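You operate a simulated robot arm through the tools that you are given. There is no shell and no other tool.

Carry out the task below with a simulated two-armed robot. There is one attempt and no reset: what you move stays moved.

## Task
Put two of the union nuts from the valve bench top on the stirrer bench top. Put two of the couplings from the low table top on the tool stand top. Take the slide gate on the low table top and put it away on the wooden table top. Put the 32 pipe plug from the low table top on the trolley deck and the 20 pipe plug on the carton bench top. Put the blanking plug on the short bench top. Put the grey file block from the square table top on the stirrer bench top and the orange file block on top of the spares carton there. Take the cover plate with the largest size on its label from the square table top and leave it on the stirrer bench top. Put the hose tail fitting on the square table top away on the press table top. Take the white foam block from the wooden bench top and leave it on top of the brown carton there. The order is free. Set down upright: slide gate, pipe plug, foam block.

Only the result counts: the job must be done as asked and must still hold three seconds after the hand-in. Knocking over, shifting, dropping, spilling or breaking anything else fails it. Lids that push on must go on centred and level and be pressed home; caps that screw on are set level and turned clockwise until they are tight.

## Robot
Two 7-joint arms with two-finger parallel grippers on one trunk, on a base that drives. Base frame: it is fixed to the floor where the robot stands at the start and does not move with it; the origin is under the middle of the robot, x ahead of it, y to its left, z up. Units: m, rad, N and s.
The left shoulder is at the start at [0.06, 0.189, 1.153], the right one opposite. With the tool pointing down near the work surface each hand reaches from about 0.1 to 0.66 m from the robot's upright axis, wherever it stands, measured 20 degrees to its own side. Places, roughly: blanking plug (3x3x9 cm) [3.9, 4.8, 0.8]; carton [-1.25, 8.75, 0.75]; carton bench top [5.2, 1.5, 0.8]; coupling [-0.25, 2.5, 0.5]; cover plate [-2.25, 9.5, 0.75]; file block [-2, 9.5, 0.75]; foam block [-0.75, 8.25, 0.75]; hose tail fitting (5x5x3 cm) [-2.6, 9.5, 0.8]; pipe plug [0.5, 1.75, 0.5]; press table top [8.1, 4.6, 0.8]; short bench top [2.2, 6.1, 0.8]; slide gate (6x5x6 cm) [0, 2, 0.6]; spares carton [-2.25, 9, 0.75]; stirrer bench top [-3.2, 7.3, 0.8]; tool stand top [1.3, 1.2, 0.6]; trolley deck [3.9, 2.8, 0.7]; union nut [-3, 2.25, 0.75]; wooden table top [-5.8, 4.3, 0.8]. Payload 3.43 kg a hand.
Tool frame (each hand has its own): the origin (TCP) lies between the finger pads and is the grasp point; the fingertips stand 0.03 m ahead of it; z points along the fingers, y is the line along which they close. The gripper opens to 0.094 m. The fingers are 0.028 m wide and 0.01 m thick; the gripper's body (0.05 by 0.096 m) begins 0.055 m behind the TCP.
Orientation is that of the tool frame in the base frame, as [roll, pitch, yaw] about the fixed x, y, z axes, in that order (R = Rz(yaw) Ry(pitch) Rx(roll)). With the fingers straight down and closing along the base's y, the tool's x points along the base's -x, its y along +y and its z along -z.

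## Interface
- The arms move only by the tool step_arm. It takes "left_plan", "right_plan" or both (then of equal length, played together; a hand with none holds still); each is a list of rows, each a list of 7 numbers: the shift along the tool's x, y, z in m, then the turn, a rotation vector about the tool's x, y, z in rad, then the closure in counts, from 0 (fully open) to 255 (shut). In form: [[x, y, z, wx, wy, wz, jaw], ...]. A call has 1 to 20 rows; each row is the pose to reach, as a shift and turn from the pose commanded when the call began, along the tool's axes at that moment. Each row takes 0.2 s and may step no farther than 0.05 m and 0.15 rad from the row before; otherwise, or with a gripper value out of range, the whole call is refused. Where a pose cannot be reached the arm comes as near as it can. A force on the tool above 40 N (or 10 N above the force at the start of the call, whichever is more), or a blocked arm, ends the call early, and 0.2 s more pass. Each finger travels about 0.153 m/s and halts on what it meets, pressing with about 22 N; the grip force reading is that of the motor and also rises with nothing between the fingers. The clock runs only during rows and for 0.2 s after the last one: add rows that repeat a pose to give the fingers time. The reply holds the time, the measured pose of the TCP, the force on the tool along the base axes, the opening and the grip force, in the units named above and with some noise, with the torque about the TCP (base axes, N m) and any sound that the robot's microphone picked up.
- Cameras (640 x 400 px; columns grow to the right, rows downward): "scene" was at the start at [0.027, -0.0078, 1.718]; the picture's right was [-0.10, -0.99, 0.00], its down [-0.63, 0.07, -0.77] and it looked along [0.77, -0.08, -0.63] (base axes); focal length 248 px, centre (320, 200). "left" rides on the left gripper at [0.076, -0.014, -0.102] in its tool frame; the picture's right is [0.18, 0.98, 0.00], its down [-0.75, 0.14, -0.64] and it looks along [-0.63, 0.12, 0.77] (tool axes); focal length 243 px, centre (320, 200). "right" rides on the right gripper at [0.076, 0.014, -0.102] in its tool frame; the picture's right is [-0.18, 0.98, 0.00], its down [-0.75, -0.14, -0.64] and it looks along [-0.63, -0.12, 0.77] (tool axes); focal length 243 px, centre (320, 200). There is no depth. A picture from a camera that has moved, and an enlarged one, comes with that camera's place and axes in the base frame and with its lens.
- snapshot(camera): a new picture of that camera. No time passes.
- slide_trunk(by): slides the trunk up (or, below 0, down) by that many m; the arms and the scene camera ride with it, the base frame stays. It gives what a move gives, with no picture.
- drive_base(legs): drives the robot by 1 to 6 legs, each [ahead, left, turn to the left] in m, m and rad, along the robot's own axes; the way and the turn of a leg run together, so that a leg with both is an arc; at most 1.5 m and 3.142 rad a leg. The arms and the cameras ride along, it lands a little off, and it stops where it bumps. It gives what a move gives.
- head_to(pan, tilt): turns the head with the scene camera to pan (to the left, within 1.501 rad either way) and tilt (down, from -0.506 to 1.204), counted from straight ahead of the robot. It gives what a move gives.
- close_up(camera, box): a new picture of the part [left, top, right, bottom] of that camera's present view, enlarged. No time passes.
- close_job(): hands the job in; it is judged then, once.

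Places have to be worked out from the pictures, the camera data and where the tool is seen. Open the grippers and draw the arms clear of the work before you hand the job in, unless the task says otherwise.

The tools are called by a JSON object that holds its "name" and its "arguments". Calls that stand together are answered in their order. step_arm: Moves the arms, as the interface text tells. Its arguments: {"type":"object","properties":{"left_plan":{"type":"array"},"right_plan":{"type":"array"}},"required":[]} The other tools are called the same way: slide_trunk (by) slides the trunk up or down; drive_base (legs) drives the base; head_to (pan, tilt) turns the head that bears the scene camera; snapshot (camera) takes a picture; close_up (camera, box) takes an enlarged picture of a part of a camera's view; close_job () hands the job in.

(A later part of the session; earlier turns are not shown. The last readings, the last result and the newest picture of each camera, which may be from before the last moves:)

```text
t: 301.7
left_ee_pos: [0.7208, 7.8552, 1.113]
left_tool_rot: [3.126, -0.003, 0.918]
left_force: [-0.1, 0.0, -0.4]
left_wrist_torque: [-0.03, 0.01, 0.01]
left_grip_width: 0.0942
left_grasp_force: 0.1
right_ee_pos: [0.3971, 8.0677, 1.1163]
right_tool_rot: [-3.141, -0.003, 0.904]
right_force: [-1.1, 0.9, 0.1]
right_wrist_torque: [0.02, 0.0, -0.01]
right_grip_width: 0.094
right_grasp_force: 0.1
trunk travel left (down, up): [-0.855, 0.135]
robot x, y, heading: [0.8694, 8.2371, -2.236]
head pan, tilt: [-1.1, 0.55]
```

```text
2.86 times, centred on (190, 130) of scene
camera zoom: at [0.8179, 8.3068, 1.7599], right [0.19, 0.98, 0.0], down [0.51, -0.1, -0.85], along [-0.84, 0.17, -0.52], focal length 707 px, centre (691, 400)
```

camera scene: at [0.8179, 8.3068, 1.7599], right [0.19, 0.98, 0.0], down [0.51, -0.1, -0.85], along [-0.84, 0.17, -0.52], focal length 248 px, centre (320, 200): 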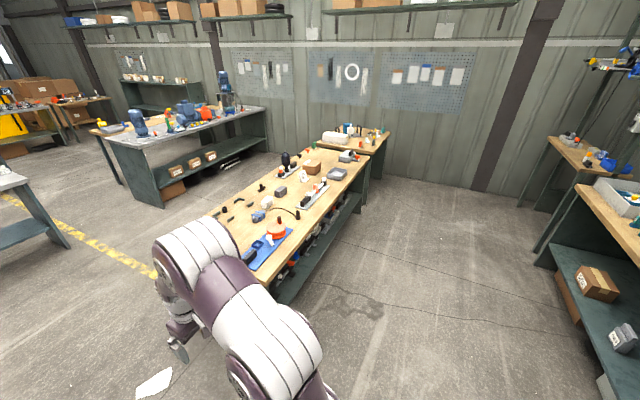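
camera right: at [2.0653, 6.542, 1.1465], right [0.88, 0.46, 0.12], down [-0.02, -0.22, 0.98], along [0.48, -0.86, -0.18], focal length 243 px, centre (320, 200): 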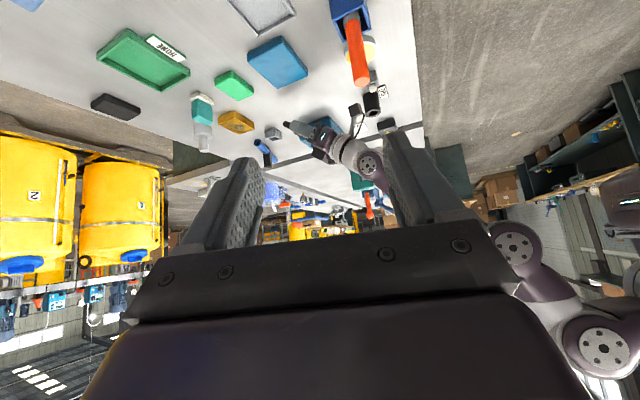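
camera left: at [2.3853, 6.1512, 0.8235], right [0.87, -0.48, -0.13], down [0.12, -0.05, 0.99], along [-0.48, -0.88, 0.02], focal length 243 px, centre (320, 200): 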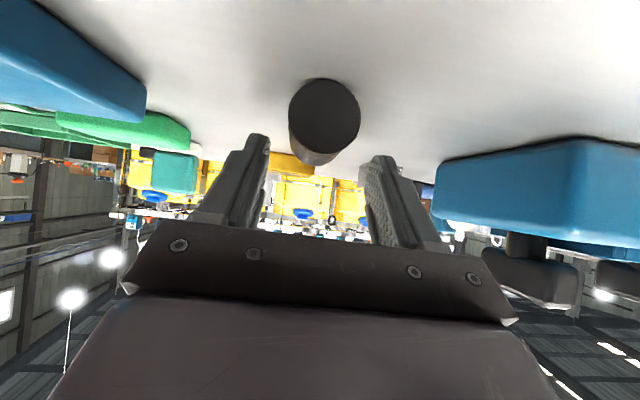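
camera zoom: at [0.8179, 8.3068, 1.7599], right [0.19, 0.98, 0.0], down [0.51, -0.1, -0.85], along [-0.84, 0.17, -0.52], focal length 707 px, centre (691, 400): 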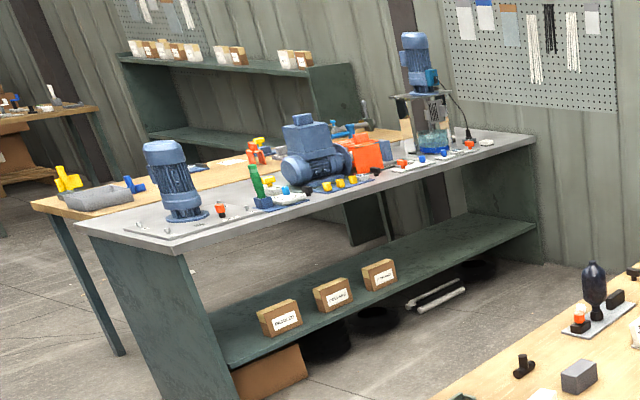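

The white foam block is near (-0.81, 8.23) and the brown carton near (-1.34, 8.67); I'll work from the bench's open north-east side. I drive alongside it.

{"name": "drive_base", "arguments": {"legs": [[0.1, -1.34, 0.024]]}}

{"name": "head_to", "arguments": {"pan": -0.1, "tilt": 0.85}}

{"name": "snapshot", "arguments": {"camera": "scene"}}

{"name": "snapshot", "arguments": {"camera": "left"}}

{"name": "snapshot", "arguments": {"camera": "right"}}

```text
t: 308.4
left_ee_pos: [-0.3931, 8.5885, 1.1136]
left_tool_rot: [3.126, -0.001, 0.945]
left_force: [0.2, -1.3, 0.0]
left_wrist_torque: [0.0, -0.01, 0.03]
left_grip_width: 0.0941
left_grasp_force: 0.0
right_ee_pos: [-0.7229, 8.793, 1.1148]
right_tool_rot: [3.14, -0.001, 0.929]
right_force: [0.6, -0.4, -0.1]
right_wrist_torque: [0.01, 0.0, 0.01]
right_grip_width: 0.0938
right_grasp_force: 0.1
trunk travel left (down, up): [-0.855, 0.135]
robot x, y, heading: [-0.2559, 8.9791, -2.212]
head pan, tilt: [-1.1, 0.55]
```

```text
t: 309.7
left_ee_pos: [-0.3929, 8.5892, 1.1138]
left_tool_rot: [3.125, -0.002, 0.946]
left_force: [-0.4, -0.6, -0.9]
left_wrist_torque: [-0.01, 0.01, 0.0]
left_grip_width: 0.0942
left_grasp_force: 0.0
right_ee_pos: [-0.7233, 8.7949, 1.1156]
right_tool_rot: [3.141, -0.002, 0.93]
right_force: [0.4, -0.2, -0.2]
right_wrist_torque: [0.02, 0.01, -0.01]
right_grip_width: 0.0938
right_grasp_force: 0.2
trunk travel left (down, up): [-0.855, 0.135]
robot x, y, heading: [-0.259, 8.9786, -2.218]
head pan, tilt: [-0.099, 0.85]
```

```text
taken
camera scene: at [-0.2723, 8.9703, 1.7345], right [-0.74, 0.68, 0.0], down [0.51, 0.55, -0.66], along [-0.45, -0.49, -0.75], focal length 248 px, centre (320, 200)
```

scene: 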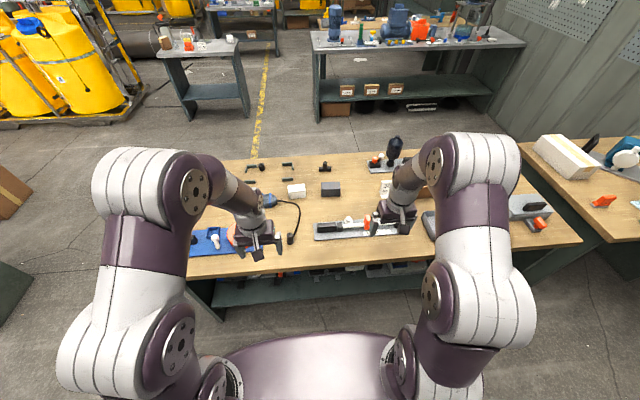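

```text
taken
camera left: at [-0.3612, 8.6591, 1.2154], right [0.9, -0.43, 0.02], down [-0.34, -0.69, 0.64], along [-0.26, -0.59, -0.77], focal length 243 px, centre (320, 200)
```

left: 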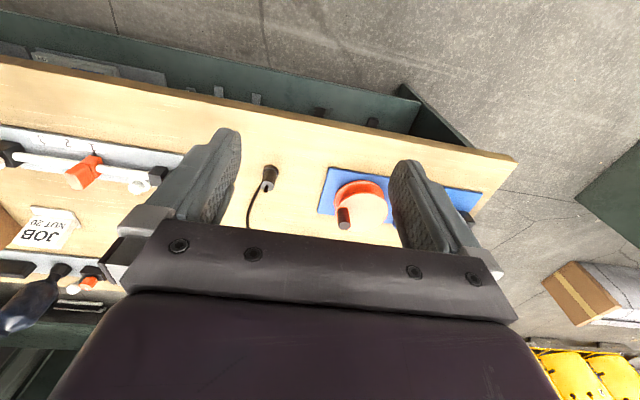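

```text
taken
camera right: at [-0.6663, 8.8466, 1.2197], right [0.68, -0.74, 0.0], down [-0.56, -0.52, 0.64], along [-0.47, -0.43, -0.77], focal length 243 px, centre (320, 200)
```

right: 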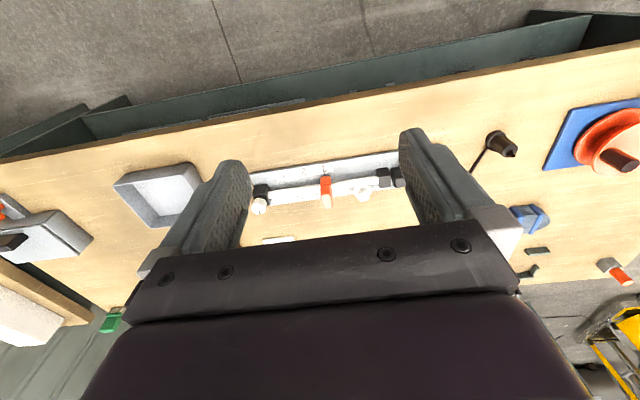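

The foam block is only about 0.33 m in from the opposite (south-west) edge, so that side suits better. I drive around the bench's near end and turn to face it from there.

{"name": "drive_base", "arguments": {"legs": [[-0.03, 1.245, 0], [1.3, 0.1, 0], [0.4, -0.1, 0], [0, 0, 3.13]]}}

{"name": "head_to", "arguments": {"pan": 0.5, "tilt": 0.5}}

{"name": "snapshot", "arguments": {"camera": "scene"}}

```text
t: 331.7
left_ee_pos: [-0.1229, 7.2727, 1.1135]
left_tool_rot: [3.125, -0.002, -2.139]
left_force: [0.0, -0.4, 0.4]
left_wrist_torque: [0.01, 0.02, 0.02]
left_grip_width: 0.0939
left_grasp_force: 0.1
right_ee_pos: [0.2184, 7.0885, 1.1168]
right_tool_rot: [-3.14, -0.002, -2.152]
right_force: [0.1, 0.2, -0.8]
right_wrist_torque: [0.0, 0.02, -0.04]
right_grip_width: 0.094
right_grasp_force: 0.1
trunk travel left (down, up): [-0.855, 0.135]
robot x, y, heading: [-0.2341, 6.8784, 0.991]
head pan, tilt: [-0.099, 0.85]
```

```text
t: 332.7
left_ee_pos: [-0.1218, 7.2724, 1.1132]
left_tool_rot: [3.126, -0.001, -2.138]
left_force: [-0.2, -0.6, -0.1]
left_wrist_torque: [0.02, -0.01, 0.02]
left_grip_width: 0.0941
left_grasp_force: 0.1
right_ee_pos: [0.2198, 7.0894, 1.1167]
right_tool_rot: [-3.14, -0.002, -2.151]
right_force: [-0.3, -0.3, -0.4]
right_wrist_torque: [0.01, -0.01, 0.02]
right_grip_width: 0.0939
right_grasp_force: 0.1
trunk travel left (down, up): [-0.855, 0.135]
robot x, y, heading: [-0.2346, 6.8728, 0.991]
head pan, tilt: [0.499, 0.499]
```

```text
taken
camera scene: at [-0.2587, 6.918, 1.7644], right [1.0, -0.08, 0.0], down [-0.04, -0.48, -0.88], along [0.07, 0.87, -0.48], focal length 248 px, centre (320, 200)
```

scene: 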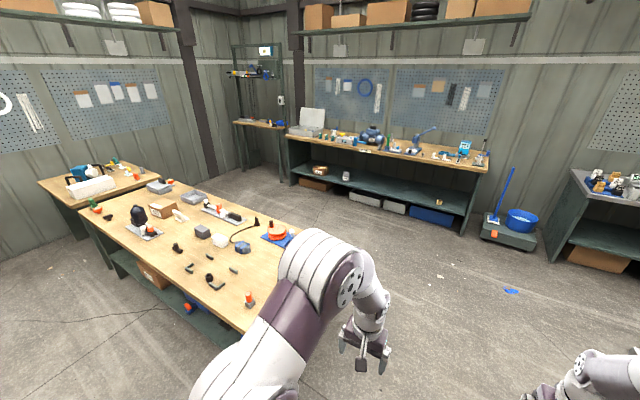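

I slide left to come in front of the foam block and square up to the bench.

{"name": "drive_base", "arguments": {"legs": [[-0.08, 1.12, 0], [0, 0, -0.07]]}}

{"name": "head_to", "arguments": {"pan": 0.1, "tilt": 0.85}}

{"name": "snapshot", "arguments": {"camera": "scene"}}

{"name": "snapshot", "arguments": {"camera": "left"}}

{"name": "snapshot", "arguments": {"camera": "right"}}

```text
t: 338.9
left_ee_pos: [-1.0736, 7.8227, 1.1134]
left_tool_rot: [3.125, -0.002, -2.223]
left_force: [-0.1, -0.8, -0.3]
left_wrist_torque: [0.0, 0.02, 0.01]
left_grip_width: 0.0943
left_grasp_force: 0.0
right_ee_pos: [-0.7498, 7.6094, 1.1162]
right_tool_rot: [3.14, -0.003, -2.237]
right_force: [0.2, -0.3, 0.2]
right_wrist_torque: [-0.02, -0.02, -0.03]
right_grip_width: 0.0941
right_grasp_force: 0.1
trunk travel left (down, up): [-0.855, 0.135]
robot x, y, heading: [-1.2182, 7.4364, 0.904]
head pan, tilt: [0.499, 0.499]
```

```text
t: 339.8
left_ee_pos: [-1.074, 7.8216, 1.1135]
left_tool_rot: [3.124, -0.003, -2.224]
left_force: [-0.5, 0.4, 0.7]
left_wrist_torque: [0.02, 0.01, 0.0]
left_grip_width: 0.0938
left_grasp_force: 0.0
right_ee_pos: [-0.7494, 7.6092, 1.1163]
right_tool_rot: [3.14, -0.002, -2.237]
right_force: [-1.1, 0.1, -0.2]
right_wrist_torque: [-0.03, 0.01, -0.01]
right_grip_width: 0.0941
right_grasp_force: 0.1
trunk travel left (down, up): [-0.855, 0.135]
robot x, y, heading: [-1.2189, 7.4411, 0.901]
head pan, tilt: [0.099, 0.85]
```

```text
taken
camera scene: at [-1.2128, 7.4567, 1.7346], right [0.84, -0.54, 0.0], down [-0.4, -0.63, -0.66], along [0.35, 0.56, -0.75], focal length 248 px, centre (320, 200)
```

scene: 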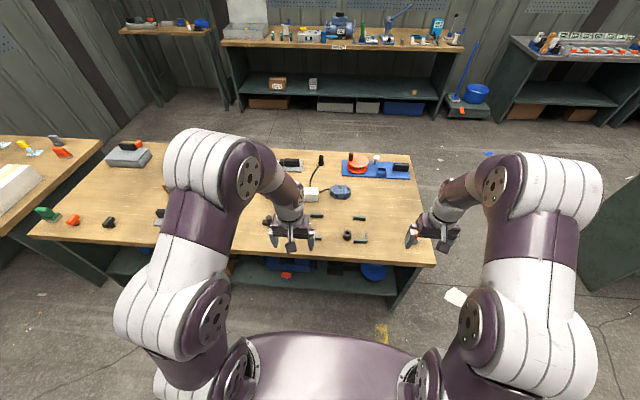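

```text
taken
camera left: at [-1.1064, 7.7516, 1.2154], right [-0.89, 0.45, 0.02], down [0.35, 0.68, 0.64], along [0.28, 0.58, -0.77], focal length 243 px, centre (320, 200)
```

left: 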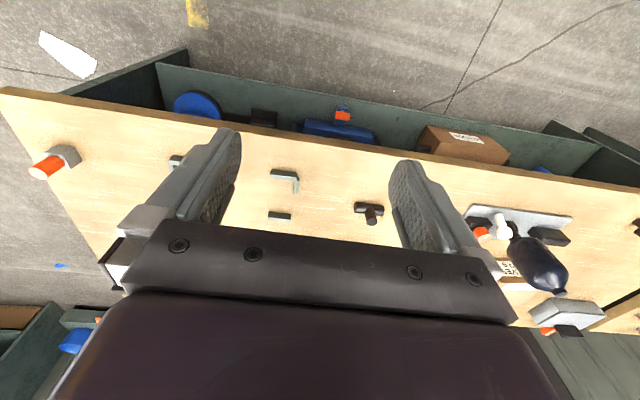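

```text
taken
camera right: at [-0.8071, 7.5592, 1.2197], right [-0.66, 0.75, 0.0], down [0.58, 0.51, 0.64], along [0.48, 0.42, -0.77], focal length 243 px, centre (320, 200)
```

right: 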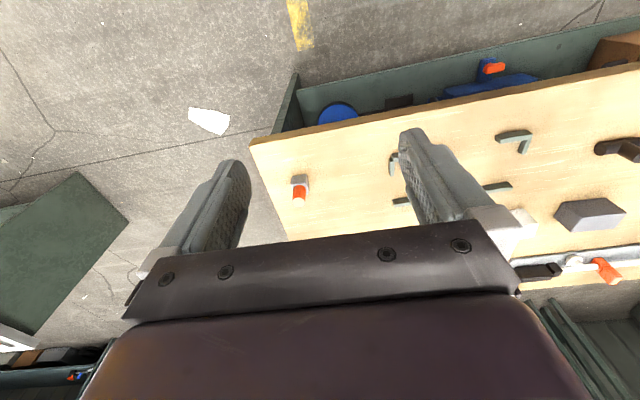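

The foam block is about 0.88 m ahead of the axis, 0.34 m in from this edge. I move 0.26 m closer with a slight right turn to favour the left arm.

{"name": "drive_base", "arguments": {"legs": [[0.26, 0, -0.08]]}}

{"name": "snapshot", "arguments": {"camera": "left"}}

{"name": "snapshot", "arguments": {"camera": "scene"}}

```text
t: 341.7
left_ee_pos: [-0.8724, 8.0123, 1.1135]
left_tool_rot: [3.127, -0.001, -2.301]
left_force: [0.5, 0.5, -0.1]
left_wrist_torque: [-0.01, 0.01, -0.01]
left_grip_width: 0.0941
left_grasp_force: 0.0
right_ee_pos: [-0.5649, 7.7754, 1.1172]
right_tool_rot: [3.142, 0.0, -2.314]
right_force: [0.5, -0.2, -0.7]
right_wrist_torque: [-0.05, -0.03, 0.02]
right_grip_width: 0.0937
right_grasp_force: 0.0
trunk travel left (down, up): [-0.855, 0.135]
robot x, y, heading: [-1.0501, 7.6381, 0.828]
head pan, tilt: [0.099, 0.85]
```

```text
taken
camera left: at [-0.911, 7.9437, 1.2158], right [-0.86, 0.52, 0.02], down [0.4, 0.65, 0.64], along [0.32, 0.56, -0.77], focal length 243 px, centre (320, 200)
```

left: 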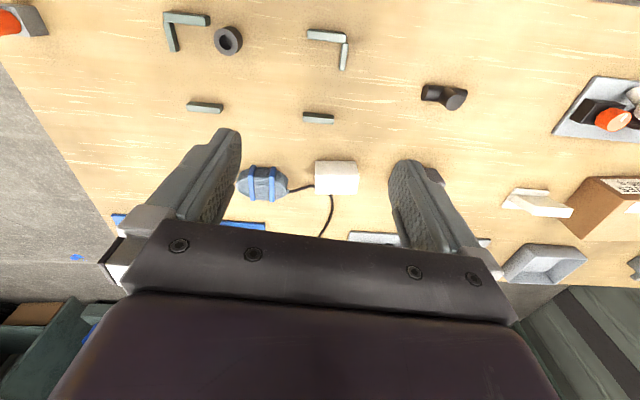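

```text
taken
camera scene: at [-1.0401, 7.6576, 1.7345], right [0.8, -0.6, 0.0], down [-0.45, -0.6, -0.66], along [0.4, 0.53, -0.75], focal length 248 px, centre (320, 200)
```

scene: 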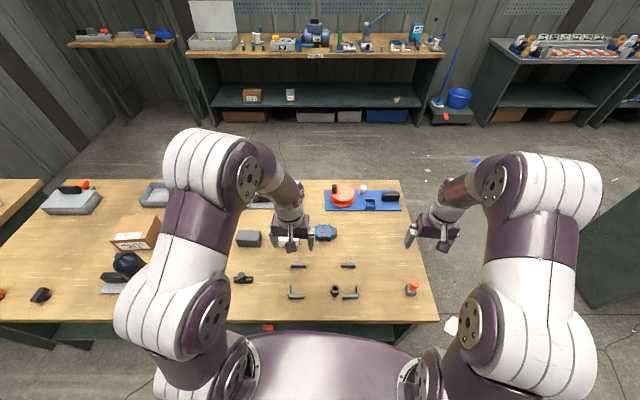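

The foam block is clearly visible; I zoom in to see its faces and the cable beside it, and the carton.

{"name": "close_up", "arguments": {"camera": "left", "box": [220, 110, 460, 260]}}

{"name": "close_up", "arguments": {"camera": "scene", "box": [80, 170, 340, 310]}}

```text
2.67 times, centred on (340, 185) of left
camera zoom: at [-0.911, 7.9437, 1.2158], right [-0.86, 0.52, 0.02], down [0.4, 0.65, 0.64], along [0.32, 0.56, -0.77], focal length 647 px, centre (267, 240)
```

zoom: 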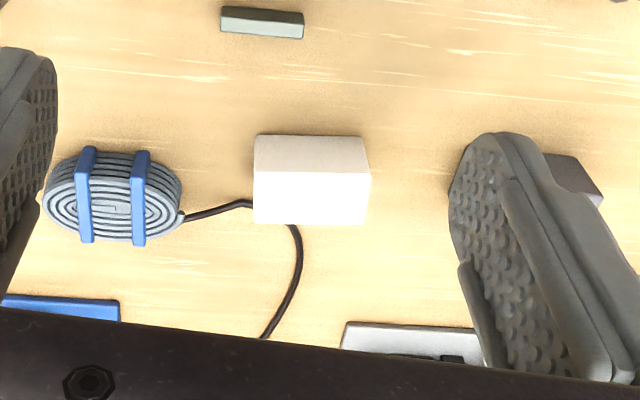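

```text
2.46 times, centred on (210, 240) of scene
camera zoom: at [-1.0401, 7.6576, 1.7345], right [0.8, -0.6, 0.0], down [-0.45, -0.6, -0.66], along [0.4, 0.53, -0.75], focal length 609 px, centre (591, 102)
```

zoom: 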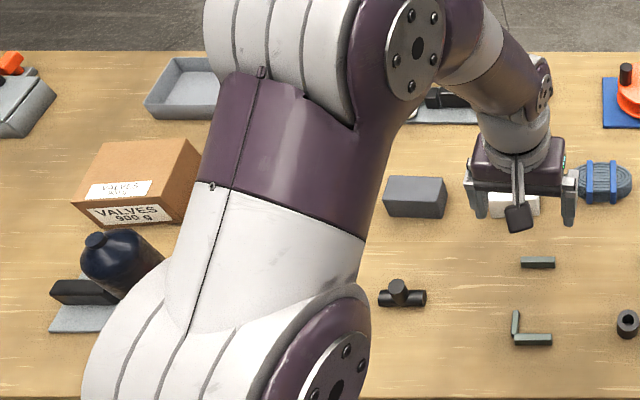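

The foam block measures about 9 × 5 × 5 cm, so I must grip it across its short side. I turn the left hand about 81° and move it over the block.

{"name": "step_arm", "arguments": {"left_plan": [[0, 0, 0, 0, 0, 0.142, 50], [0, 0, 0, 0, 0, 0.284, 50], [0, 0, 0, 0, 0, 0.426, 50], [0, 0, 0, 0, 0, 0.568, 50], [0, 0, 0, 0, 0, 0.71, 50], [0, 0, 0, 0, 0, 0.852, 50], [0, 0, 0, 0, 0, 0.994, 50], [0, 0, 0, 0, 0, 1.136, 50], [0, 0, 0, 0, 0, 1.278, 50], [0, 0, 0, 0, 0, 1.42, 50], [0, 0, 0, 0, 0, 1.42, 50]]}}

```text
t: 344.1
left_ee_pos: [-0.8708, 8.0133, 1.1128]
left_tool_rot: [3.14, -0.016, 2.561]
left_force: [1.1, 0.2, 0.1]
left_wrist_torque: [0.0, 0.01, -0.02]
left_grip_width: 0.0757
left_grasp_force: 0.1
right_ee_pos: [-0.5641, 7.7748, 1.1162]
right_tool_rot: [-3.141, -0.001, -2.314]
right_force: [0.3, -0.2, 0.0]
right_wrist_torque: [-0.02, 0.0, 0.01]
right_grip_width: 0.0942
right_grasp_force: 0.1
trunk travel left (down, up): [-0.855, 0.135]
robot x, y, heading: [-1.0474, 7.6401, 0.836]
head pan, tilt: [0.099, 0.85]
```

The turn succeeded. Now I move over the foam block.

{"name": "step_arm", "arguments": {"left_plan": [[0.008, 0.0375, 0.02, 0, -0.003, 0, 50], [0.0165, 0.075, 0.045, 0, -0.006, 0, 50], [0.025, 0.1125, 0.07, 0, -0.009, 0, 50], [0.033, 0.15, 0.1, 0, -0.012, 0, 50], [0.041, 0.1877, 0.13, 0, -0.016, 0, 50], [0.0495, 0.2252, 0.16, 0, -0.016, 0, 50], [0.0495, 0.2252, 0.16, 0, -0.016, 0, 50]]}}

{"name": "snapshot", "arguments": {"camera": "left"}}

{"name": "snapshot", "arguments": {"camera": "scene"}}

```text
t: 345.7
left_ee_pos: [-0.7913, 8.2308, 0.955]
left_tool_rot: [3.139, 0.0, 2.562]
left_force: [0.5, 0.6, 0.8]
left_wrist_torque: [0.02, -0.04, 0.01]
left_grip_width: 0.0757
left_grasp_force: 0.0
right_ee_pos: [-0.5649, 7.7752, 1.1159]
right_tool_rot: [-3.14, -0.002, -2.315]
right_force: [1.1, -0.4, -0.6]
right_wrist_torque: [0.03, 0.0, -0.01]
right_grip_width: 0.0941
right_grasp_force: 0.1
trunk travel left (down, up): [-0.855, 0.135]
robot x, y, heading: [-1.0486, 7.637, 0.827]
head pan, tilt: [0.099, 0.85]
```

```text
taken
camera left: at [-0.8627, 8.2589, 1.0574], right [0.38, 0.92, 0.0], down [0.71, -0.3, 0.64], along [0.59, -0.25, -0.77], focal length 243 px, centre (320, 200)
```

left: 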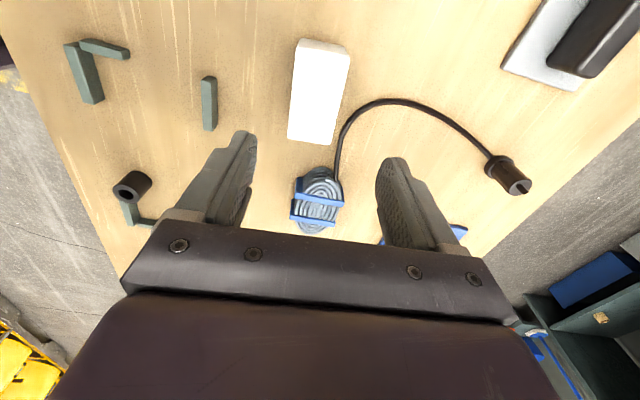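

```text
taken
camera scene: at [-1.0393, 7.6576, 1.7345], right [0.8, -0.6, 0.0], down [-0.45, -0.6, -0.66], along [0.4, 0.53, -0.75], focal length 248 px, centre (320, 200)
```

scene: 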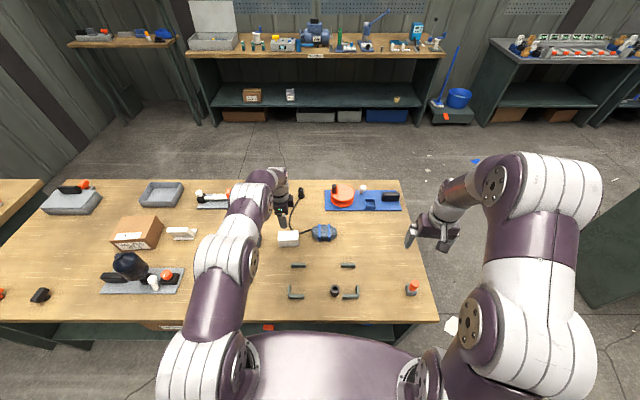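

The foam block is centred and the fingers will pass inside the cable's arc. I descend, staying above the cable, and close.

{"name": "step_arm", "arguments": {"left_plan": [[0, 0, 0.045, 0, 0, 0, 50], [0, 0, 0.09, 0, 0, 0, 50], [0, 0, 0.13, 0, 0, 0, 50], [0, 0, 0.153, 0, 0, 0, 50], [0, 0, 0.153, 0, 0, 0, 50]]}}

{"name": "snapshot", "arguments": {"camera": "left"}}

```text
t: 346.9
left_ee_pos: [-0.8019, 8.2191, 0.8161]
left_tool_rot: [3.14, 0.0, 2.562]
left_force: [-0.2, -0.7, 0.5]
left_wrist_torque: [0.0, -0.01, -0.01]
left_grip_width: 0.0755
left_grasp_force: 0.1
left hand out of reach, approached as far as the arm can: row 3, 4, 5
right_ee_pos: [-0.5648, 7.7758, 1.116]
right_tool_rot: [3.141, -0.001, -2.313]
right_force: [0.5, -0.9, 0.3]
right_wrist_torque: [0.0, -0.01, 0.0]
right_grip_width: 0.0941
right_grasp_force: 0.0
trunk travel left (down, up): [-0.855, 0.135]
robot x, y, heading: [-1.0457, 7.6386, 0.829]
head pan, tilt: [0.099, 0.85]
```

```text
taken
camera left: at [-0.8725, 8.2473, 0.9184], right [0.38, 0.92, 0.0], down [0.71, -0.29, 0.64], along [0.59, -0.25, -0.77], focal length 243 px, centre (320, 200)
```

left: 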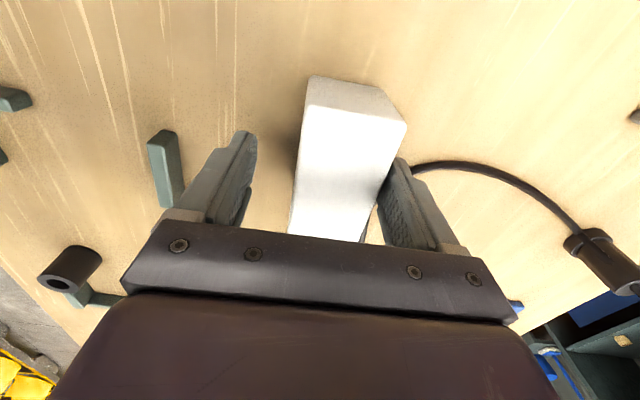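

The arm stops about 1.5 cm short. I raise the hand, lower the trunk by 0.12 m to gain reach, and try again.

{"name": "step_arm", "arguments": {"left_plan": [[0, 0, -0.045, 0, 0, 0, 50], [0, 0, -0.09, 0, 0, 0, 50], [0, 0, -0.13, 0, 0, 0, 50]]}}

{"name": "slide_trunk", "arguments": {"by": -0.12}}

{"name": "snapshot", "arguments": {"camera": "left"}}

```text
t: 347.7
left_ee_pos: [-0.8009, 8.2156, 0.9471]
left_tool_rot: [-3.141, 0.001, 2.561]
left_force: [0.4, 0.6, 0.3]
left_wrist_torque: [0.01, 0.01, 0.03]
left_grip_width: 0.0758
left_grasp_force: 0.1
right_ee_pos: [-0.5653, 7.775, 1.1176]
right_tool_rot: [-3.142, 0.0, -2.312]
right_force: [-0.1, 0.4, 0.2]
right_wrist_torque: [0.01, 0.02, 0.0]
right_grip_width: 0.094
right_grasp_force: 0.0
trunk travel left (down, up): [-0.855, 0.135]
robot x, y, heading: [-1.043, 7.6416, 0.828]
head pan, tilt: [0.099, 0.85]
```

```text
t: 349.2
left_ee_pos: [-0.8, 8.2172, 0.828]
left_tool_rot: [3.138, 0.001, 2.562]
left_force: [0.5, -0.2, 0.1]
left_wrist_torque: [-0.03, 0.01, -0.02]
left_grip_width: 0.0759
left_grasp_force: 0.0
right_ee_pos: [-0.5636, 7.7763, 0.9958]
right_tool_rot: [3.14, -0.002, -2.314]
right_force: [0.1, -0.6, 0.4]
right_wrist_torque: [-0.01, 0.01, 0.01]
right_grip_width: 0.0939
right_grasp_force: 0.1
trunk travel left (down, up): [-0.735, 0.255]
robot x, y, heading: [-1.0485, 7.6384, 0.825]
head pan, tilt: [0.099, 0.85]
```

```text
taken
camera left: at [-0.8714, 8.246, 0.9293], right [0.38, 0.92, 0.0], down [0.71, -0.29, 0.64], along [0.59, -0.25, -0.77], focal length 243 px, centre (320, 200)
```

left: 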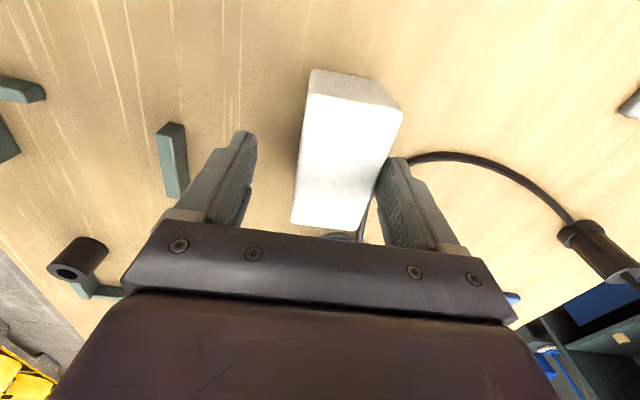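

Now the reach is there; I shift 1.8 cm sideways to centre on the block, lower to grasp height and close.

{"name": "step_arm", "arguments": {"left_plan": [[-0.001, 0.009, 0, 0, 0, 0, 50], [-0.003, 0.018, 0, 0, 0, 0, 50], [-0.003, 0.018, 0.013, 0, 0, 0, 50], [-0.003, 0.018, 0.026, 0, 0, 0, 50], [-0.003, 0.018, 0.026, 0, 0, 0, 50]]}}

{"name": "snapshot", "arguments": {"camera": "left"}}

```text
t: 350.4
left_ee_pos: [-0.7883, 8.2323, 0.8028]
left_tool_rot: [3.139, 0.001, 2.563]
left_force: [-0.2, 0.7, -0.8]
left_wrist_torque: [-0.01, 0.03, 0.02]
left_grip_width: 0.0755
left_grasp_force: 0.0
right_ee_pos: [-0.565, 7.776, 0.997]
right_tool_rot: [-3.141, -0.002, -2.315]
right_force: [-0.1, 0.1, 0.5]
right_wrist_torque: [-0.02, -0.02, 0.0]
right_grip_width: 0.0939
right_grasp_force: 0.2
trunk travel left (down, up): [-0.735, 0.255]
robot x, y, heading: [-1.0456, 7.6398, 0.825]
head pan, tilt: [0.099, 0.85]
```

```text
taken
camera left: at [-0.8588, 8.2596, 0.9039], right [0.38, 0.92, 0.0], down [0.71, -0.29, 0.64], along [0.59, -0.25, -0.77], focal length 243 px, centre (320, 200)
```

left: 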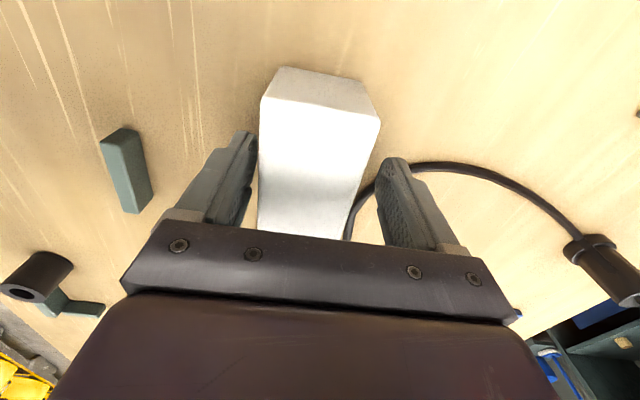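

The block sits about 5 mm off centre, so I shift slightly and close the gripper.

{"name": "step_arm", "arguments": {"left_plan": [[0, -0.005, 0, 0, 0, 0, 50], [0, -0.005, 0, 0, 0, 0, 110], [0, -0.005, 0, 0, 0, 0, 180], [0, -0.005, 0, 0, 0, 0, 255], [0, -0.005, 0, 0, 0, 0, 255], [0, -0.005, -0.02, 0, 0, 0, 255], [0, -0.005, -0.05, 0, 0, 0, 255], [0, -0.005, -0.09, 0, 0, 0, 255]]}}

{"name": "snapshot", "arguments": {"camera": "left"}}

{"name": "snapshot", "arguments": {"camera": "scene"}}

```text
t: 352.2
left_ee_pos: [-0.7914, 8.2256, 0.8906]
left_tool_rot: [3.141, 0.0, 2.561]
left_force: [0.1, -0.4, -0.3]
left_wrist_torque: [-0.02, 0.02, -0.01]
left_grip_width: 0.0537
left_grasp_force: 21.8
right_ee_pos: [-0.5655, 7.7762, 0.997]
right_tool_rot: [3.141, 0.0, -2.317]
right_force: [0.1, 0.0, -0.5]
right_wrist_torque: [0.02, 0.01, -0.03]
right_grip_width: 0.0938
right_grasp_force: 0.1
trunk travel left (down, up): [-0.735, 0.255]
robot x, y, heading: [-1.0488, 7.6378, 0.828]
head pan, tilt: [0.099, 0.85]
```

```text
taken
camera left: at [-0.8617, 8.2552, 0.9937], right [0.38, 0.92, 0.0], down [0.71, -0.29, 0.64], along [0.59, -0.25, -0.77], focal length 243 px, centre (320, 200)
```

left: 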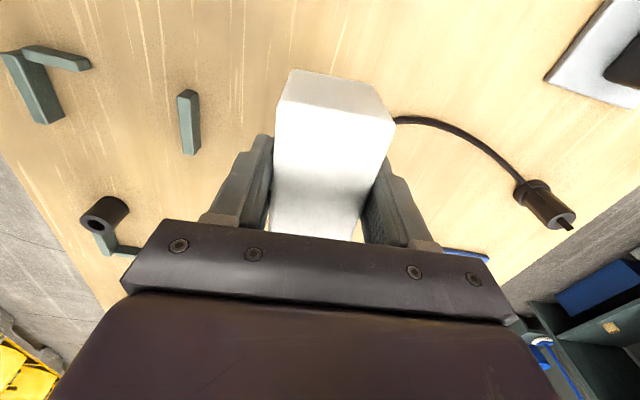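

```text
taken
camera scene: at [-1.0394, 7.6578, 1.6144], right [0.8, -0.6, 0.0], down [-0.45, -0.6, -0.66], along [0.4, 0.53, -0.75], focal length 248 px, centre (320, 200)
```

scene: 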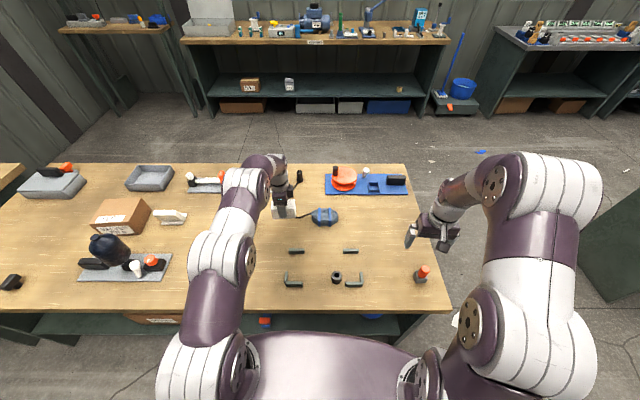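

The foam block is held. I raise it and drive left along the bench edge toward the carton.

{"name": "step_arm", "arguments": {"left_plan": [[0, 0, -0.045, 0, 0, 0, 255], [0, 0, -0.09, 0, 0, 0, 255], [0, 0, -0.13, 0, 0, 0, 255]], "right_plan": [[0.02, 0, -0.04, 0, 0, 0, 0], [0.04, 0, -0.08, 0, 0, 0, 0], [0.06, 0, -0.12, 0, 0, 0, 0]]}}

{"name": "close_up", "arguments": {"camera": "scene", "box": [0, 150, 280, 320]}}

```text
t: 353.0
left_ee_pos: [-0.8097, 8.2072, 0.991]
left_tool_rot: [3.14, -0.001, 2.563]
left_force: [-0.2, 0.3, -0.5]
left_wrist_torque: [0.02, 0.02, 0.02]
left_grip_width: 0.0535
left_grasp_force: 22.4
left hand out of reach, approached as far as the arm can: row 2, 3
right_ee_pos: [-0.6049, 7.7317, 1.1186]
right_tool_rot: [3.141, 0.0, -2.313]
right_force: [-1.0, 0.3, 0.1]
right_wrist_torque: [0.03, -0.01, 0.0]
right_grip_width: 0.0941
right_grasp_force: 0.0
trunk travel left (down, up): [-0.735, 0.255]
robot x, y, heading: [-1.0489, 7.6382, 0.825]
head pan, tilt: [0.099, 0.85]
```

```text
2.29 times, centred on (140, 235) of scene
camera zoom: at [-1.0406, 7.6578, 1.6144], right [0.8, -0.6, 0.0], down [-0.45, -0.6, -0.66], along [0.4, 0.53, -0.75], focal length 566 px, centre (731, 120)
```

zoom: 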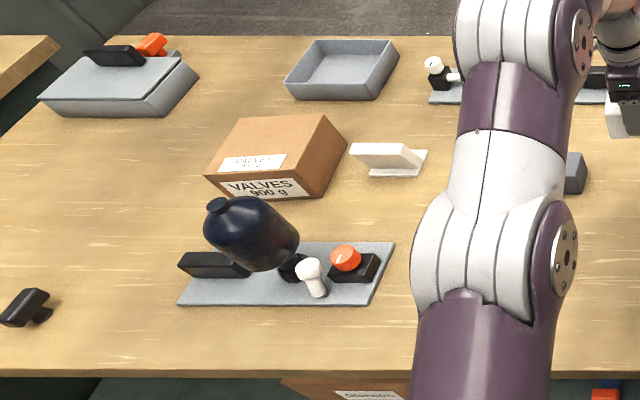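

The carton is about 16 × 13 × 7 cm and aligned with the bench, as is the foam block. I raise the trunk for best reach and drive along the edge to it.

{"name": "slide_trunk", "arguments": {"by": 0.085}}

{"name": "drive_base", "arguments": {"legs": [[-0.058, 0.672, 0]]}}

{"name": "snapshot", "arguments": {"camera": "scene"}}

{"name": "snapshot", "arguments": {"camera": "left"}}

{"name": "snapshot", "arguments": {"camera": "right"}}

```text
t: 354.2
left_ee_pos: [-0.8081, 8.2092, 1.0742]
left_tool_rot: [-3.14, -0.001, 2.561]
left_force: [0.1, -0.1, -1.1]
left_wrist_torque: [0.0, 0.0, 0.01]
left_grip_width: 0.0534
left_grasp_force: 22.0
right_ee_pos: [-0.6033, 7.7324, 1.2011]
right_tool_rot: [-3.141, -0.002, -2.314]
right_force: [0.5, 0.3, 0.0]
right_wrist_torque: [-0.01, -0.02, 0.02]
right_grip_width: 0.094
right_grasp_force: 0.1
trunk travel left (down, up): [-0.82, 0.17]
robot x, y, heading: [-1.0442, 7.6403, 0.83]
head pan, tilt: [0.099, 0.85]
```

```text
t: 357.9
left_ee_pos: [-1.3335, 8.6152, 1.0755]
left_tool_rot: [-3.141, 0.0, 2.56]
left_force: [0.1, -0.4, -0.4]
left_wrist_torque: [-0.01, -0.03, -0.04]
left_grip_width: 0.0534
left_grasp_force: 22.2
right_ee_pos: [-1.1308, 8.1383, 1.2017]
right_tool_rot: [3.142, -0.002, -2.317]
right_force: [0.1, 1.0, -0.2]
right_wrist_torque: [-0.01, 0.01, 0.01]
right_grip_width: 0.0941
right_grasp_force: 0.1
trunk travel left (down, up): [-0.82, 0.17]
robot x, y, heading: [-1.5758, 8.0482, 0.823]
head pan, tilt: [0.099, 0.85]
```

```text
taken
camera scene: at [-1.5661, 8.066, 1.6995], right [0.8, -0.6, 0.0], down [-0.45, -0.6, -0.66], along [0.4, 0.53, -0.75], focal length 248 px, centre (320, 200)
```

scene: 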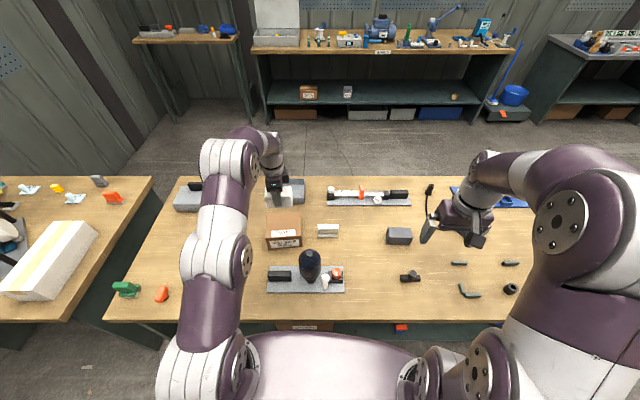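

```text
taken
camera left: at [-1.406, 8.6433, 1.177], right [0.39, 0.92, 0.0], down [0.71, -0.3, 0.64], along [0.59, -0.25, -0.77], focal length 243 px, centre (320, 200)
```

left: 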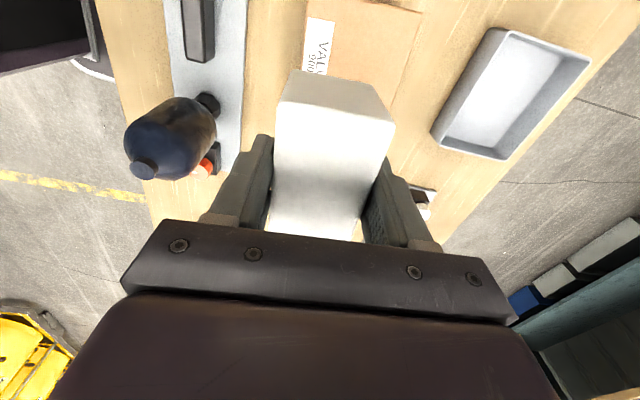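

```text
taken
camera right: at [-1.1926, 8.0934, 1.3051], right [-0.6, 0.8, 0.0], down [0.62, 0.46, 0.64], along [0.51, 0.38, -0.77], focal length 243 px, centre (320, 200)
```

right: 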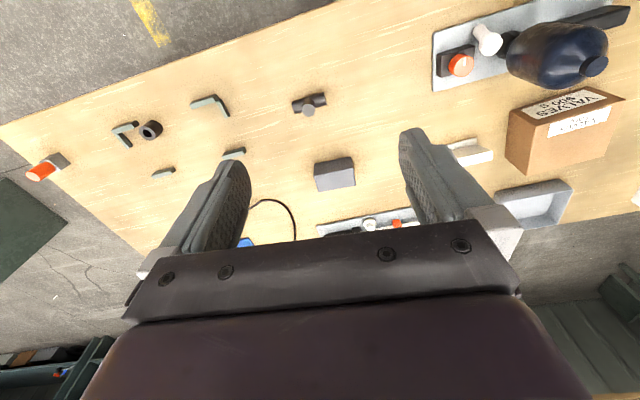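

I zoom on the carton from the scene and right-hand cameras to place it exactly.

{"name": "close_up", "arguments": {"camera": "scene", "box": [230, 180, 350, 300]}}

{"name": "close_up", "arguments": {"camera": "right", "box": [420, 0, 640, 220]}}

{"name": "close_up", "arguments": {"camera": "left", "box": [260, 0, 460, 140]}}

```text
3.33 times, centred on (290, 240) of scene
camera zoom: at [-1.5661, 8.066, 1.6995], right [0.8, -0.6, 0.0], down [-0.45, -0.6, -0.66], along [0.4, 0.53, -0.75], focal length 825 px, centre (420, 67)
```

zoom: 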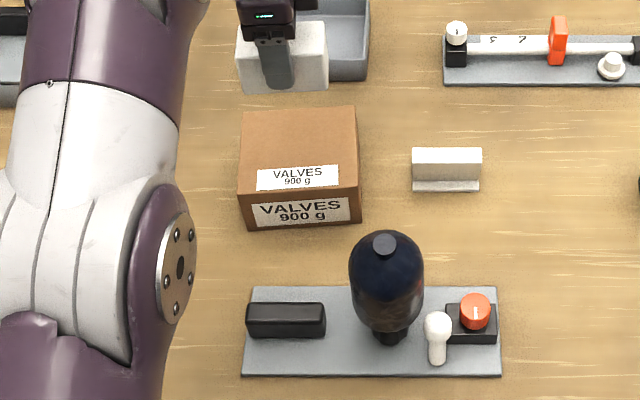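

```text
1.82 times, centred on (530, 110) of right
camera zoom: at [-1.1926, 8.0934, 1.3051], right [-0.6, 0.8, 0.0], down [0.62, 0.46, 0.64], along [0.51, 0.38, -0.77], focal length 441 px, centre (-62, 364)
```

zoom: 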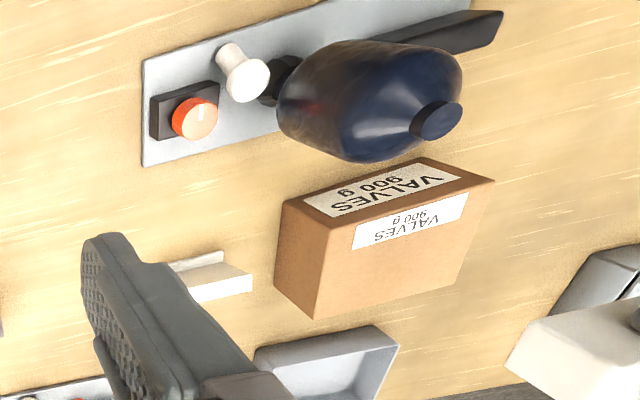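

```text
2.86 times, centred on (360, 70) of left
camera zoom: at [-1.406, 8.6433, 1.177], right [0.39, 0.92, 0.0], down [0.71, -0.3, 0.64], along [0.59, -0.25, -0.77], focal length 693 px, centre (206, 571)
```

zoom: 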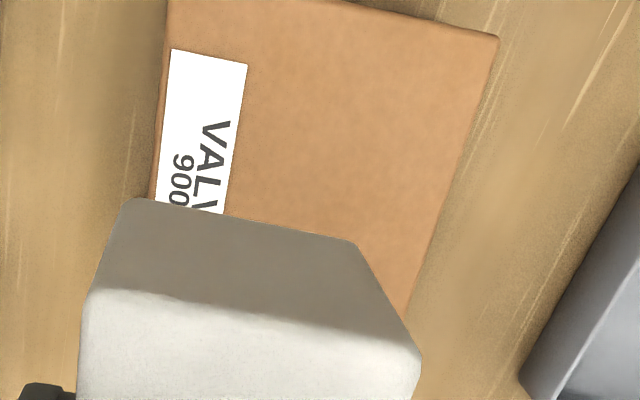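

The carton's top is near z 0.837, centred at about (-1.315, 8.652). I bring the foam over it, staying 6 cm above.

{"name": "step_arm", "arguments": {"left_plan": [[0.002, 0.007, 0.04, 0, 0, 0, 255], [0.004, 0.014, 0.08, 0, 0, 0, 255], [0.006, 0.021, 0.115, 0, 0, 0, 255], [0.006, 0.021, 0.125, 0, 0, 0, 255]]}}

{"name": "snapshot", "arguments": {"camera": "left"}}

{"name": "close_up", "arguments": {"camera": "scene", "box": [230, 180, 350, 300]}}

{"name": "close_up", "arguments": {"camera": "right", "box": [420, 0, 640, 220]}}

```text
t: 358.9
left_ee_pos: [-1.3284, 8.6363, 0.9484]
left_tool_rot: [3.14, 0.0, 2.561]
left_force: [-0.3, -0.5, 0.4]
left_wrist_torque: [-0.01, 0.01, -0.02]
left_grip_width: 0.0532
left_grasp_force: 22.5
right_ee_pos: [-1.1313, 8.1397, 1.2003]
right_tool_rot: [-3.141, -0.002, -2.316]
right_force: [0.0, 0.1, 1.2]
right_wrist_torque: [-0.03, -0.01, 0.01]
right_grip_width: 0.094
right_grasp_force: 0.1
trunk travel left (down, up): [-0.82, 0.17]
robot x, y, heading: [-1.5768, 8.0469, 0.824]
head pan, tilt: [0.099, 0.85]
```

```text
taken
camera left: at [-1.3993, 8.6644, 1.0519], right [0.39, 0.92, 0.0], down [0.71, -0.3, 0.64], along [0.59, -0.25, -0.77], focal length 243 px, centre (320, 200)
```

left: 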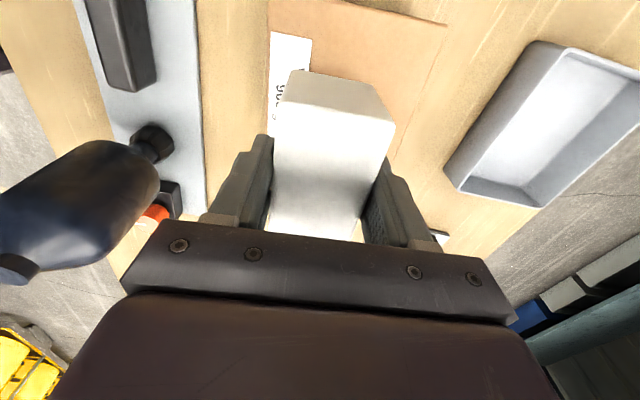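

```text
3.33 times, centred on (290, 240) of scene
camera zoom: at [-1.5662, 8.0661, 1.6995], right [0.8, -0.6, 0.0], down [-0.45, -0.6, -0.66], along [0.4, 0.53, -0.75], focal length 825 px, centre (420, 67)
```

zoom: 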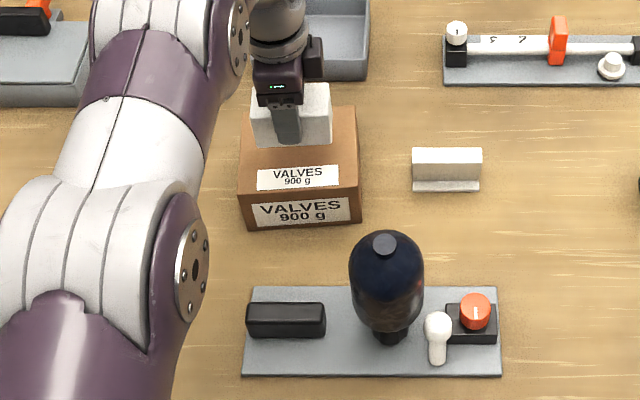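

```text
1.82 times, centred on (530, 110) of right
camera zoom: at [-1.1927, 8.0935, 1.3051], right [-0.6, 0.8, 0.0], down [0.62, 0.46, 0.64], along [0.51, 0.38, -0.77], focal length 441 px, centre (-62, 364)
```

zoom: 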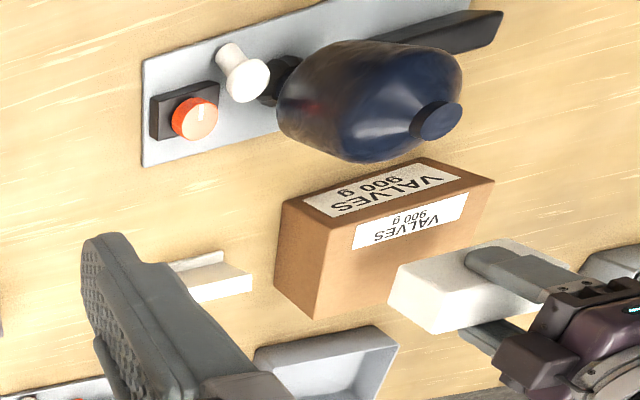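

The block is centred over the carton. I lower it in steps until it touches.

{"name": "step_arm", "arguments": {"left_plan": [[0, 0, 0.03, 0, 0, 0, 255], [0, 0, 0.045, 0, 0, 0, 255], [0, 0, 0.05, 0, 0, 0, 255], [0, 0, 0.054, 0, 0, 0, 255]]}}

{"name": "close_up", "arguments": {"camera": "right", "box": [420, 0, 640, 220]}}

```text
t: 359.9
left_ee_pos: [-1.3275, 8.6357, 0.895]
left_tool_rot: [-3.141, 0.0, 2.56]
left_force: [-0.4, -0.8, 0.4]
left_wrist_torque: [0.0, 0.0, 0.01]
left_grip_width: 0.0537
left_grasp_force: 21.8
right_ee_pos: [-1.131, 8.1399, 1.2014]
right_tool_rot: [3.14, -0.001, -2.317]
right_force: [0.2, -0.1, 0.6]
right_wrist_torque: [-0.02, 0.0, -0.01]
right_grip_width: 0.0939
right_grasp_force: 0.0
trunk travel left (down, up): [-0.82, 0.17]
robot x, y, heading: [-1.5743, 8.0495, 0.826]
head pan, tilt: [0.099, 0.85]
```

```text
1.82 times, centred on (530, 110) of right
camera zoom: at [-1.1928, 8.094, 1.3051], right [-0.6, 0.8, 0.0], down [0.62, 0.46, 0.64], along [0.51, 0.38, -0.77], focal length 441 px, centre (-62, 364)
```

zoom: 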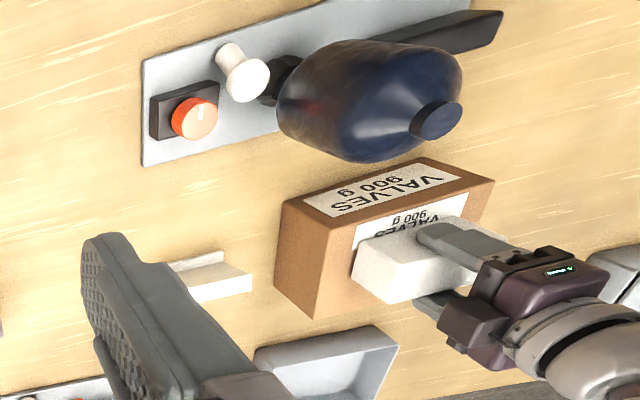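

Nearly there: the foam sits well inside the carton's top. I continue in 3 mm steps.

{"name": "step_arm", "arguments": {"left_plan": [[0, 0, 0.003, 0, 0, 0, 255], [0, 0, 0.006, 0, 0, 0, 255], [0, 0, 0.009, 0, 0, 0, 255]]}}

```text
t: 360.7
left_ee_pos: [-1.3284, 8.6364, 0.8899]
left_tool_rot: [3.133, -0.001, 2.561]
left_force: [0.2, 2.4, 17.2]
left_wrist_torque: [-0.05, 0.01, 0.0]
left_grip_width: 0.0538
left_grasp_force: 22.1
right_ee_pos: [-1.1323, 8.1377, 1.2022]
right_tool_rot: [3.141, 0.0, -2.316]
right_force: [-0.1, -1.0, -0.1]
right_wrist_torque: [0.04, 0.0, 0.0]
right_grip_width: 0.0939
right_grasp_force: 0.1
trunk travel left (down, up): [-0.82, 0.17]
robot x, y, heading: [-1.5743, 8.0463, 0.826]
head pan, tilt: [0.099, 0.85]
```

Contact at 17 N. I ease off, open the gripper and lift straight up.

{"name": "step_arm", "arguments": {"left_plan": [[0, 0, -0.002, 0, 0, 0, 100], [0, 0, -0.002, 0, 0, 0, 70], [0, 0, -0.002, 0, 0, 0, 50], [0, 0, -0.03, 0, 0, 0, 50], [0, 0, -0.07, 0, 0, 0, 50], [0, 0, -0.11, 0, 0, 0, 50], [0, -0.03, -0.14, 0, 0, 0, 50]]}}

{"name": "close_up", "arguments": {"camera": "right", "box": [420, 0, 640, 220]}}

{"name": "snapshot", "arguments": {"camera": "left"}}

```text
t: 362.3
left_ee_pos: [-1.3465, 8.6099, 1.0284]
left_tool_rot: [3.139, -0.001, 2.561]
left_force: [-0.8, -1.1, -0.7]
left_wrist_torque: [0.05, -0.01, 0.0]
left_grip_width: 0.0759
left_grasp_force: 0.0
right_ee_pos: [-1.1332, 8.1363, 1.2026]
right_tool_rot: [-3.141, -0.002, -2.315]
right_force: [0.1, -0.9, 0.8]
right_wrist_torque: [0.03, -0.01, 0.01]
right_grip_width: 0.0941
right_grasp_force: 0.0
trunk travel left (down, up): [-0.82, 0.17]
robot x, y, heading: [-1.576, 8.0512, 0.827]
head pan, tilt: [0.099, 0.85]
```

```text
1.82 times, centred on (530, 110) of right
camera zoom: at [-1.1941, 8.0914, 1.3056], right [-0.6, 0.8, 0.0], down [0.61, 0.46, 0.64], along [0.51, 0.38, -0.77], focal length 441 px, centre (-62, 364)
```

zoom: 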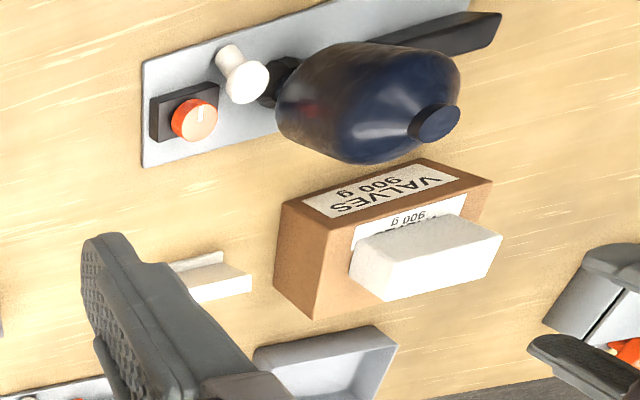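

```text
taken
camera left: at [-1.4174, 8.638, 1.1311], right [0.39, 0.92, 0.0], down [0.71, -0.3, 0.64], along [0.59, -0.25, -0.77], focal length 243 px, centre (320, 200)
```

left: 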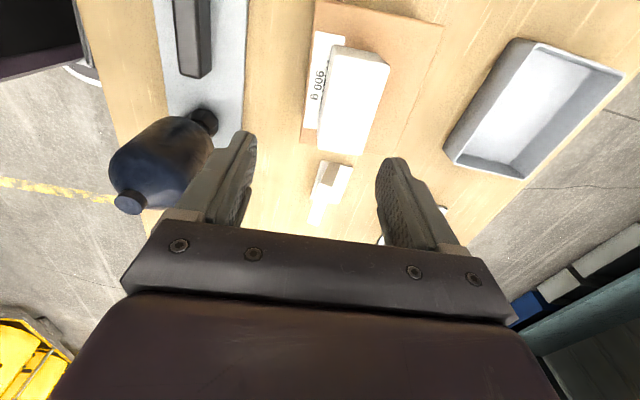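

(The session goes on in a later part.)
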